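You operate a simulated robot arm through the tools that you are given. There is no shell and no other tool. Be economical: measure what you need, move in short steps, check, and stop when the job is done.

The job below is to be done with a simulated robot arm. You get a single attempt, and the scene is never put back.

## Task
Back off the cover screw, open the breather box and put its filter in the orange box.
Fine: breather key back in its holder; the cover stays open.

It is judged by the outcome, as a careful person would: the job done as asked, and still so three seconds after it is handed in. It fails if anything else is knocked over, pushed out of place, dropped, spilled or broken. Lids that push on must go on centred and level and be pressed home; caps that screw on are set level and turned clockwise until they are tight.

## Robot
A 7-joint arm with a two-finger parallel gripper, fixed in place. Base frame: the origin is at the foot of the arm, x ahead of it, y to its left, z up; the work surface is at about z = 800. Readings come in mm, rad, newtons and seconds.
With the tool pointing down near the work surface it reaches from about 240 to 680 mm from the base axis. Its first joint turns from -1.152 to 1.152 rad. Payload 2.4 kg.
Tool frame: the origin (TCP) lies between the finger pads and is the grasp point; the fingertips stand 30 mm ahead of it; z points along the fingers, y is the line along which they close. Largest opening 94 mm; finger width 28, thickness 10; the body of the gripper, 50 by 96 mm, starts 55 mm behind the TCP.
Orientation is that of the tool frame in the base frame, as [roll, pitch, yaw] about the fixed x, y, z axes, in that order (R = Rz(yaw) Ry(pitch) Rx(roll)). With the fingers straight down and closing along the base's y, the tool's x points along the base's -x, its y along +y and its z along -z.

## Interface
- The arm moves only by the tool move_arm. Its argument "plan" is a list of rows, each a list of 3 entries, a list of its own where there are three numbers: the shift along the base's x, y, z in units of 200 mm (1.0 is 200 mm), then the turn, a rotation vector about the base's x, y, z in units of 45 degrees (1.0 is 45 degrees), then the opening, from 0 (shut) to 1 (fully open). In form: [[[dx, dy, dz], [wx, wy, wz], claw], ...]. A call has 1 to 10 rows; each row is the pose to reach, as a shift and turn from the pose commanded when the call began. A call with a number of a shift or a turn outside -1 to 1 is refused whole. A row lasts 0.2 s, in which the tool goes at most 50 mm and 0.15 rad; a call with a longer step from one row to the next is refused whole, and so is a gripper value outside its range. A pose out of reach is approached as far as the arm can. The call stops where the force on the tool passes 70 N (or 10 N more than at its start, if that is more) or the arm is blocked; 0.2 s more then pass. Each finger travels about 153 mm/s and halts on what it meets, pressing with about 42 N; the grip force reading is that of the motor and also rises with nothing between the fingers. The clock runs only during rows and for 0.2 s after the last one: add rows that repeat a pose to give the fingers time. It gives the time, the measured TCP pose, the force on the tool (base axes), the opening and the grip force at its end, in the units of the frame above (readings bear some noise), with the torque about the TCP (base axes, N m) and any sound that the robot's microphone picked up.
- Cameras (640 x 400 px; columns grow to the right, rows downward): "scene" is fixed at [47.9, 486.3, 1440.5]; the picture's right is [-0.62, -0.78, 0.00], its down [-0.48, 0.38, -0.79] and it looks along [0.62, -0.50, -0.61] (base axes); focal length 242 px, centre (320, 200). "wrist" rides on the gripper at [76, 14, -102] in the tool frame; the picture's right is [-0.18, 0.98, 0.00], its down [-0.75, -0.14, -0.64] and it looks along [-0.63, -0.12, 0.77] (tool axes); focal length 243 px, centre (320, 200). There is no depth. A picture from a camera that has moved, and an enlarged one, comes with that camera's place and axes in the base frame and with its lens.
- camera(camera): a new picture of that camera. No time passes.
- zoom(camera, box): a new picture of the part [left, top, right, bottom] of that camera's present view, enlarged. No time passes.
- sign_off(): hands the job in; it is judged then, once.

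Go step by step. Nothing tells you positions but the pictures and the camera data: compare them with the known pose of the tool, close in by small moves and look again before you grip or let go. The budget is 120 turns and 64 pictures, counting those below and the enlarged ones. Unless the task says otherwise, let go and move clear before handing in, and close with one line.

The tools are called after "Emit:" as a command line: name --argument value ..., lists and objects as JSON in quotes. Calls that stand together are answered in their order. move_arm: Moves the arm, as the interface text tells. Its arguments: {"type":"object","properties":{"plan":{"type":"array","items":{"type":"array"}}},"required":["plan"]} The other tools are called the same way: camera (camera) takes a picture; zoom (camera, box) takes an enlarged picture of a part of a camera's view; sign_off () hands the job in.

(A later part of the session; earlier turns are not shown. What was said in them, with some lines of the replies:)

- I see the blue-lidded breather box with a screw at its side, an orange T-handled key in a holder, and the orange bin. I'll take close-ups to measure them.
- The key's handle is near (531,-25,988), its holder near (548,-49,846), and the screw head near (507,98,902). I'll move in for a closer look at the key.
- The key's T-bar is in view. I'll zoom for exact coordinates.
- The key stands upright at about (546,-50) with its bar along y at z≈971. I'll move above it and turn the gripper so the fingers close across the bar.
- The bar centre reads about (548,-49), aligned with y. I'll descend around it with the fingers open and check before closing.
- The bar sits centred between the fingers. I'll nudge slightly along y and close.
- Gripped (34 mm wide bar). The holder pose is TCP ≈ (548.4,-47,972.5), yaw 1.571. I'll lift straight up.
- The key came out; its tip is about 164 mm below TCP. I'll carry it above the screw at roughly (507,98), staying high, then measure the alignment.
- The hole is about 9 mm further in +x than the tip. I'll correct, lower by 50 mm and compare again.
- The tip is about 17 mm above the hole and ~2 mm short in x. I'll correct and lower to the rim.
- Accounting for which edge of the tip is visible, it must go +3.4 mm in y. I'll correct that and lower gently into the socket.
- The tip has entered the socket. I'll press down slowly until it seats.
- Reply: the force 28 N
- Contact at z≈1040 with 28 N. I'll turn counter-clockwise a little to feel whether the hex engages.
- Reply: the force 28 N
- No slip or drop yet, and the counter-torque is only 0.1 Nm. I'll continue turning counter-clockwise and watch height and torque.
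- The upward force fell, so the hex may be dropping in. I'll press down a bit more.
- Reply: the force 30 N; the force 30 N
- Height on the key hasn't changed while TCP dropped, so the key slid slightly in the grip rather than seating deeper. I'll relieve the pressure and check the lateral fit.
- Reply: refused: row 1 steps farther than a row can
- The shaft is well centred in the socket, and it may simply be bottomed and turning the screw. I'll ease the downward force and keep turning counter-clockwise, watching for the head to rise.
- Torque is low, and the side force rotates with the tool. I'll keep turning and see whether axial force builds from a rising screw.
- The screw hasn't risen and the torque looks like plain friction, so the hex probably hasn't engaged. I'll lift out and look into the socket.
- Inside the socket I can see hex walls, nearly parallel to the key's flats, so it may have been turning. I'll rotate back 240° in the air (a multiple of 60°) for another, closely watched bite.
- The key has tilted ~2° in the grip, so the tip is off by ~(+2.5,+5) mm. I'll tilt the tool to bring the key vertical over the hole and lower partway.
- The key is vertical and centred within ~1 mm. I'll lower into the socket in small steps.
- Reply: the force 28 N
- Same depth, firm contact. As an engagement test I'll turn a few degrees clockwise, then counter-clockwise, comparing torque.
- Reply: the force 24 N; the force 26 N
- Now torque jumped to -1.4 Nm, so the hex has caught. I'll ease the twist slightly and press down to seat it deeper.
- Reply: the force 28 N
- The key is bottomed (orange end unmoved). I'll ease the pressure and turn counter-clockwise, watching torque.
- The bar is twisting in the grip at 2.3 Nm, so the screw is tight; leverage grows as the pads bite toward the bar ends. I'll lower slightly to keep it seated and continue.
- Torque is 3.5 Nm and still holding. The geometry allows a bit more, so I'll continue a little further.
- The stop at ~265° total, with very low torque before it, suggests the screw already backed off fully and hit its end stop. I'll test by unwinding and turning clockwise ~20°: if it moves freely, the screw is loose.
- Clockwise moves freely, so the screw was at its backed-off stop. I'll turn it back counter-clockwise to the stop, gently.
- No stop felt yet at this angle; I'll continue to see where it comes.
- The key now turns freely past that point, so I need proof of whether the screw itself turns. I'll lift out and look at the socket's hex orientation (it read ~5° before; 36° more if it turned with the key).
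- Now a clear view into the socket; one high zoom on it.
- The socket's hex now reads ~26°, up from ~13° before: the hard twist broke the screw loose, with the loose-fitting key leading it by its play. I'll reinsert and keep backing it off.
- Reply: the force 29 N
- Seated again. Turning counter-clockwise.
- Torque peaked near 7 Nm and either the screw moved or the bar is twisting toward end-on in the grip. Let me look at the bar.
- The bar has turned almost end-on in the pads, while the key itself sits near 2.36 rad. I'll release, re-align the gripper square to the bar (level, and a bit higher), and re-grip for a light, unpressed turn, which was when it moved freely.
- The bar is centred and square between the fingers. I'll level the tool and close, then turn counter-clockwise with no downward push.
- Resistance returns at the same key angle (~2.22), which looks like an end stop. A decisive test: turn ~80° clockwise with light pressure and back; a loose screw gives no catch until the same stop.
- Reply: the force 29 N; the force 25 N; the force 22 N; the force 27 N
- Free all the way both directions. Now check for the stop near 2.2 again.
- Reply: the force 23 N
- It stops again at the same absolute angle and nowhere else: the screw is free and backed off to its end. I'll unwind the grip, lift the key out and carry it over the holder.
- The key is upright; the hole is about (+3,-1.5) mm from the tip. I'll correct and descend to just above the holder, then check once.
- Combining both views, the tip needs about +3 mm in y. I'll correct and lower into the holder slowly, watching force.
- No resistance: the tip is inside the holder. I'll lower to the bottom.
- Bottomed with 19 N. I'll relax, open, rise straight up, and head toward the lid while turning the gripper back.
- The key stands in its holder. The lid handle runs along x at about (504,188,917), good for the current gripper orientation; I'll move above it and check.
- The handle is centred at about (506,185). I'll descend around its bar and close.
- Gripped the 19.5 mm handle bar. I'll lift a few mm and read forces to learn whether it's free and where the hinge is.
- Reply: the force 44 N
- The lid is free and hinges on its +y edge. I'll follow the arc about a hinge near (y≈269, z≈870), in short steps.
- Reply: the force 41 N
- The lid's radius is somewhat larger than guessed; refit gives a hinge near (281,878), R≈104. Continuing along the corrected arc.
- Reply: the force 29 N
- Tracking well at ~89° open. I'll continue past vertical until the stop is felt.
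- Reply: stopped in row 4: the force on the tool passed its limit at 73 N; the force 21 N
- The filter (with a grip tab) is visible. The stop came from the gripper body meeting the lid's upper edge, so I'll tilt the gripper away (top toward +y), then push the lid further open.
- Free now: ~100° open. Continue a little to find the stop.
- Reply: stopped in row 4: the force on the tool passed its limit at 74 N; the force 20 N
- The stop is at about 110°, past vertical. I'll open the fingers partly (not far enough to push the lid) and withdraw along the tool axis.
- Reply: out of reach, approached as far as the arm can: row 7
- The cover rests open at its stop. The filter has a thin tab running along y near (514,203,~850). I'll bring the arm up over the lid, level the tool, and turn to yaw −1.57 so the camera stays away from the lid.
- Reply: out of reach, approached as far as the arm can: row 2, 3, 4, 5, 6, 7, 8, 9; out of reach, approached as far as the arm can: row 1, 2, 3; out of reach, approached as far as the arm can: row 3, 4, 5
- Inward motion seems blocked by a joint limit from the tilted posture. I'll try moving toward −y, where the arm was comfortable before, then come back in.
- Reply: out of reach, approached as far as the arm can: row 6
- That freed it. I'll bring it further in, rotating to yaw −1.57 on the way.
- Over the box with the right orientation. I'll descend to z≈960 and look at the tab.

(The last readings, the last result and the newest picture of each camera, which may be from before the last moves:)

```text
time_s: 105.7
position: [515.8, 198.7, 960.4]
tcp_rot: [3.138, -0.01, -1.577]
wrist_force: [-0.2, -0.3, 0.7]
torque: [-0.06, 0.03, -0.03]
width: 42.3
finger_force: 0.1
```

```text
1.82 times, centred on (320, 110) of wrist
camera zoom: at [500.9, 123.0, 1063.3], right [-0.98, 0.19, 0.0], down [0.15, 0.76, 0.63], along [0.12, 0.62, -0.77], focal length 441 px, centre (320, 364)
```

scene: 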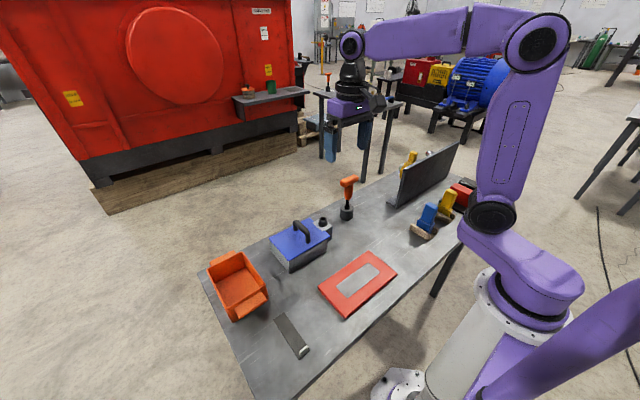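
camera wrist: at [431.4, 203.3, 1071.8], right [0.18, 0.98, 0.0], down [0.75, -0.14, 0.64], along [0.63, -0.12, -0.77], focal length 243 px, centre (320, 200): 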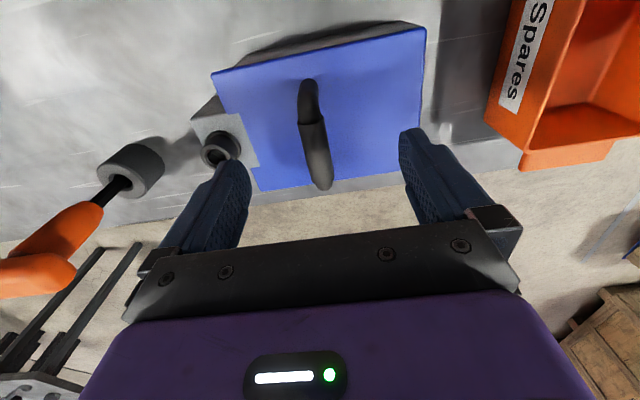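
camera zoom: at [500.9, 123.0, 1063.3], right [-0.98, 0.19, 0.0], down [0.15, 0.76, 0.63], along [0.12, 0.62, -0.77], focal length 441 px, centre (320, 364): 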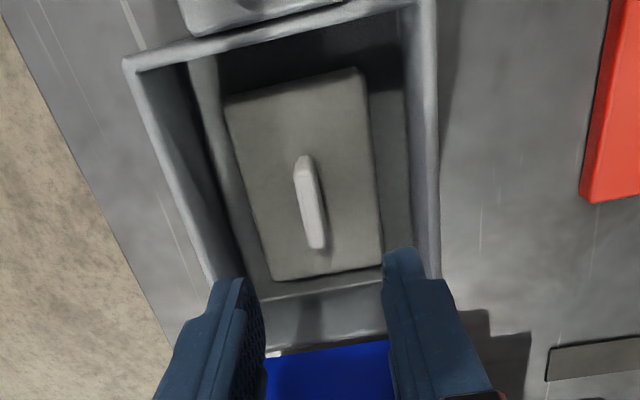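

The tab is along y at about (520,197), its top near z≈842. I'll descend with the fingers straddling it, slowly at the end, then close.

Emit:
move_arm --plan '[[[0.025, -0.01, -0.1], [0, 0, 0], 0.45], [[0.025, -0.01, -0.25], [0, 0, 0], 0.45], [[0.025, -0.01, -0.38], [0, 0, 0], 0.45], [[0.025, -0.01, -0.44], [0, 0, 0], 0.45], [[0.025, -0.01, -0.48], [0, 0, 0], 0.45], [[0.025, -0.01, -0.5], [0, 0, 0], 0.45], [[0.025, -0.01, -0.51], [0, 0, 0], 0.45], [[0.025, -0.01, -0.51], [0, 0, 0], 0.45]]'

```text
time_s: 107.5
position: [519.9, 197.4, 857.8]
tcp_rot: [3.139, -0.01, -1.578]
wrist_force: [-0.6, 0.6, 0.8]
torque: [-0.04, 0.01, 0.03]
width: 42.4
finger_force: 0.1
```

No contact yet. I'll feel down a few mm for the filter's top.

Emit:
move_arm --plan '[[[0, 0, -0.01], [0, 0, 0], 0.45], [[0, 0, -0.02], [0, 0, 0], 0.45], [[0, 0, -0.03], [0, 0, 0], 0.45], [[0, 0, -0.03], [0, 0, 0], 0.45]]'

```text
time_s: 108.5
position: [520.0, 196.5, 855.4]
tcp_rot: [-3.14, -0.009, -1.579]
wrist_force: [-7.6, -12.1, 48.2]
torque: [-0.06, 0.34, 0.12]
width: 42.1
finger_force: 0.0
```

Touched the filter's top with tips at ~825. I'll raise to just clear of it and close on the tab.

Emit:
move_arm --plan '[[[0, 0, 0.03], [0, 0, 0], 0.45], [[0, 0, 0.03], [0, 0, 0], 0.45], [[0, 0, 0.03], [0, 0, 0], 0.2], [[0, 0, 0.03], [0, 0, 0], 0], [[0, 0, 0.03], [0, 0, 0], 0], [[0, 0, 0.03], [0, 0, 0], 0]]'

```text
time_s: 109.9
position: [518.5, 198.9, 858.5]
tcp_rot: [3.138, -0.01, -1.578]
wrist_force: [-0.6, 1.4, 1.4]
torque: [0.13, 0.07, -0.01]
width: 9.1
finger_force: 41.5
```

The tab is gripped (9 mm). I'll lift the filter straight out.

Emit:
move_arm --plan '[[[0, 0, 0.04], [0, 0, 0], 0], [[0, 0, 0.1], [0, 0, 0], 0], [[0, 0, 0.2], [0, 0, 0], 0], [[0, 0, 0.35], [0, 0, 0], 0], [[0, 0, 0.5], [0, 0, 0], 0], [[0, 0, 0.65], [0, 0, 0], 0], [[0, 0, 0.7], [0, 0, 0], 0]]'

```text
time_s: 111.5
position: [522.7, 197.6, 997.0]
tcp_rot: [3.138, -0.01, -1.579]
wrist_force: [-0.2, 0.5, -1.0]
torque: [0.01, -0.04, 0.03]
width: 9.0
finger_force: 42.2
```

Filter held. I'll go around the open lid on the near side (x≈375), rotating back to yaw π.

Emit:
move_arm --plan '[[[-0.1, -0.02, 0.02], [0, 0, 0], 0], [[-0.25, -0.04, 0.04], [0, 0, -0.1], 0], [[-0.4, -0.05, 0.04], [0, 0, -0.28], 0], [[-0.55, -0.05, 0.04], [0, 0, -0.46], 0], [[-0.7, -0.05, 0.04], [0, 0, -0.64], 0], [[-0.76, -0.05, 0.04], [0, 0, -0.82], 0], [[-0.76, -0.05, 0.04], [0, 0, -1], 0]]'

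Emit:
move_arm --plan '[[[0, 0.1, 0], [0, 0, -0.15], 0], [[0, 0.25, 0], [0, 0, -0.32], 0], [[0, 0.4, 0], [0, 0, -0.5], 0], [[0, 0.55, 0], [0, 0, -0.68], 0], [[0, 0.7, 0], [0, 0, -0.85], 0], [[0, 0.85, 0], [0, 0, -1], 0], [[0, 1, 0], [0, 0, -1], 0], [[0, 1, 0], [0, 0, -1], 0]]'

```text
time_s: 113.1
position: [366.3, 188.4, 1005.1]
tcp_rot: [3.138, -0.01, -2.366]
wrist_force: [0.3, 0.9, -1.4]
torque: [-0.03, -0.02, -0.03]
width: 8.7
finger_force: 42.0
```

```text
time_s: 114.9
position: [367.5, 388.6, 1007.5]
tcp_rot: [3.138, -0.01, 3.132]
wrist_force: [-0.1, -0.4, -0.4]
torque: [-0.02, 0.01, -0.02]
width: 8.7
finger_force: 41.8
```

Now over toward the bin centre (~497,415), then a check picture.

Emit:
move_arm --plan '[[[0.12, 0.06, 0], [0, 0, 0], 0], [[0.25, 0.12, 0], [0, 0, 0], 0], [[0.38, 0.13, -0.03], [0, 0, 0], 0], [[0.5, 0.13, -0.08], [0, 0, 0], 0], [[0.6, 0.13, -0.12], [0, 0, 0], 0], [[0.64, 0.13, -0.15], [0, 0, 0], 0], [[0.64, 0.13, -0.15], [0, 0, 0], 0]]'

Emit:
camera --camera "wrist"

```text
time_s: 116.5
position: [497.0, 412.8, 975.5]
tcp_rot: [3.138, -0.011, 3.135]
wrist_force: [-0.1, -0.2, -0.4]
torque: [0.02, -0.04, 0.02]
width: 8.7
finger_force: 41.6
```

```text
1 pictures are left
camera wrist: at [421.4, 426.6, 1078.5], right [0.19, 0.98, 0.0], down [0.76, -0.15, 0.63], along [0.62, -0.12, -0.77], focal length 243 px, centre (320, 200)
```

wrist: 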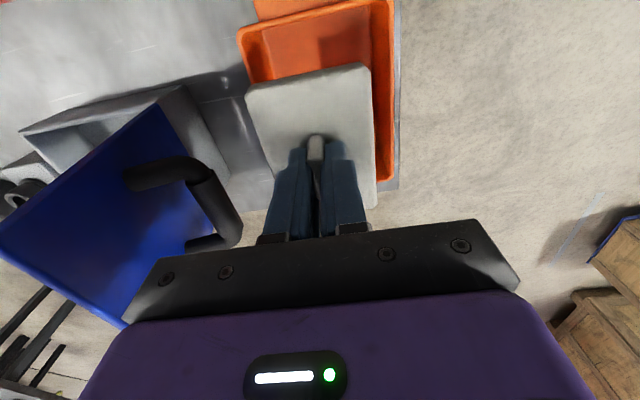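

The filter hangs just about over the bin; the bin centre is ~7 mm further +y and ~4 mm +x. I'll correct and lower it in, watching force.

Emit:
move_arm --plan '[[[0.02, 0.035, 0], [0, 0, 0], 0], [[0.02, 0.035, -0.1], [0, 0, 0], 0], [[0.02, 0.035, -0.22], [0, 0, 0], 0], [[0.02, 0.035, -0.34], [0, 0, 0], 0], [[0.02, 0.035, -0.42], [0, 0, 0], 0], [[0.02, 0.035, -0.47], [0, 0, 0], 0], [[0.02, 0.035, -0.5], [0, 0, 0], 0], [[0.02, 0.035, -0.5], [0, 0, 0], 0]]'

```text
time_s: 118.3
position: [499.7, 420.8, 876.3]
tcp_rot: [3.138, -0.011, 3.133]
wrist_force: [-0.4, -0.4, -0.9]
torque: [0.0, 0.01, -0.01]
width: 8.8
finger_force: 42.2
```

No contact so far; feeling down for the floor of the bin.

Emit:
move_arm --plan '[[[0, 0, -0.02], [0, 0, 0], 0], [[0, 0, -0.035], [0, 0, 0], 0], [[0, 0, -0.05], [0, 0, 0], 0], [[0, 0, -0.06], [0, 0, 0], 0]]'

```text
time_s: 119.3
position: [499.2, 419.6, 864.0]
tcp_rot: [3.139, -0.01, 3.134]
wrist_force: [0.6, -0.1, 0.2]
torque: [-0.01, 0.0, 0.01]
width: 8.9
finger_force: 42.0
```

Emit:
move_arm --plan '[[[0, 0, -0.015], [0, 0, 0], 0], [[0, 0, -0.025], [0, 0, 0], 0], [[0, 0, -0.035], [0, 0, 0], 0], [[0, 0, -0.04], [0, 0, 0], 0]]'

```text
time_s: 120.3
position: [500.7, 421.2, 856.1]
tcp_rot: [3.139, -0.01, 3.134]
wrist_force: [-1.7, -0.4, 0.9]
torque: [0.02, -0.06, -0.01]
width: 8.6
finger_force: 41.7
```

Emit:
move_arm --plan '[[[0, 0, -0.01], [0, 0, 0], 0], [[0, 0, -0.02], [0, 0, 0], 0], [[0, 0, -0.03], [0, 0, 0], 0]]'

```text
time_s: 121.1
position: [500.5, 421.6, 855.4]
tcp_rot: [3.135, -0.009, 3.137]
wrist_force: [-16.0, -10.9, 51.8]
torque: [-0.54, 0.54, 0.01]
width: 9.1
finger_force: 41.7
```

It's on the bin floor. I'll relieve the pressure, open slightly and withdraw straight up.

Emit:
move_arm --plan '[[[0, 0, 0.025], [0, 0, 0], 0], [[0, 0, 0.028], [0, 0, 0], 0.15], [[0, 0, 0.028], [0, 0, 0], 0.3], [[0, 0, 0.03], [0, 0, 0], 0.3], [[0, 0, 0.1], [0, 0, 0], 0.3], [[0, 0, 0.25], [0, 0, 0], 0.3], [[0, 0, 0.45], [0, 0, 0], 0.3], [[-0.02, 0, 0.65], [0, 0, 0], 0.3]]'

Emit:
move_arm --plan '[[[-0.15, 0, 0], [0, 0, 0], 0.3], [[-0.35, -0.03, 0], [0, 0, 0], 0.3], [[-0.55, -0.1, 0], [0, 0, 0], 0.3], [[-0.75, -0.2, 0.05], [0, 0, 0], 0.3], [[-0.9, -0.3, 0.1], [0, 0, 0], 0.3], [[-0.9, -0.3, 0.1], [0, 0, 0], 0.3]]'

Emit:
camera --camera "scene"

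```text
time_s: 122.9
position: [496.3, 419.5, 980.0]
tcp_rot: [3.139, -0.008, 3.134]
wrist_force: [0.2, -0.4, 0.2]
torque: [-0.01, 0.03, -0.02]
width: 28.0
finger_force: 0.1
```

```text
time_s: 124.3
position: [315.4, 358.6, 1002.0]
tcp_rot: [3.139, -0.01, 3.136]
wrist_force: [-0.5, 0.1, -0.1]
torque: [0.02, -0.02, 0.02]
width: 28.2
finger_force: 0.1
```

```text
0 pictures are left
```

scene: 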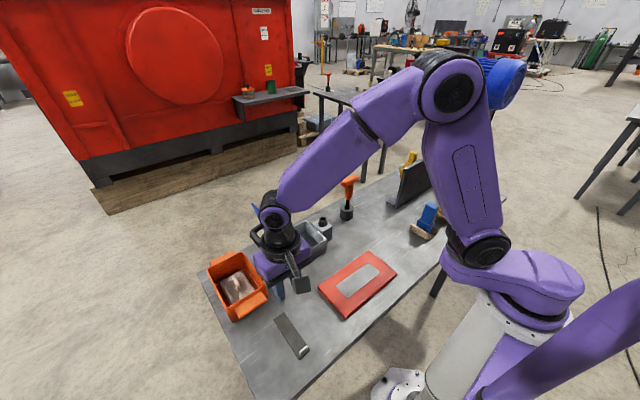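

The filter lies in the orange box, the key stands in its holder, the cover is open, and the arm is clear of everything. I'm handing in.

Emit:
sign_off

```text
The job is handed in.
```

The job is handed in: the cover screw is backed off to its stop, the cover stands open, the filter is in the orange box and the breather key is back in its holder.
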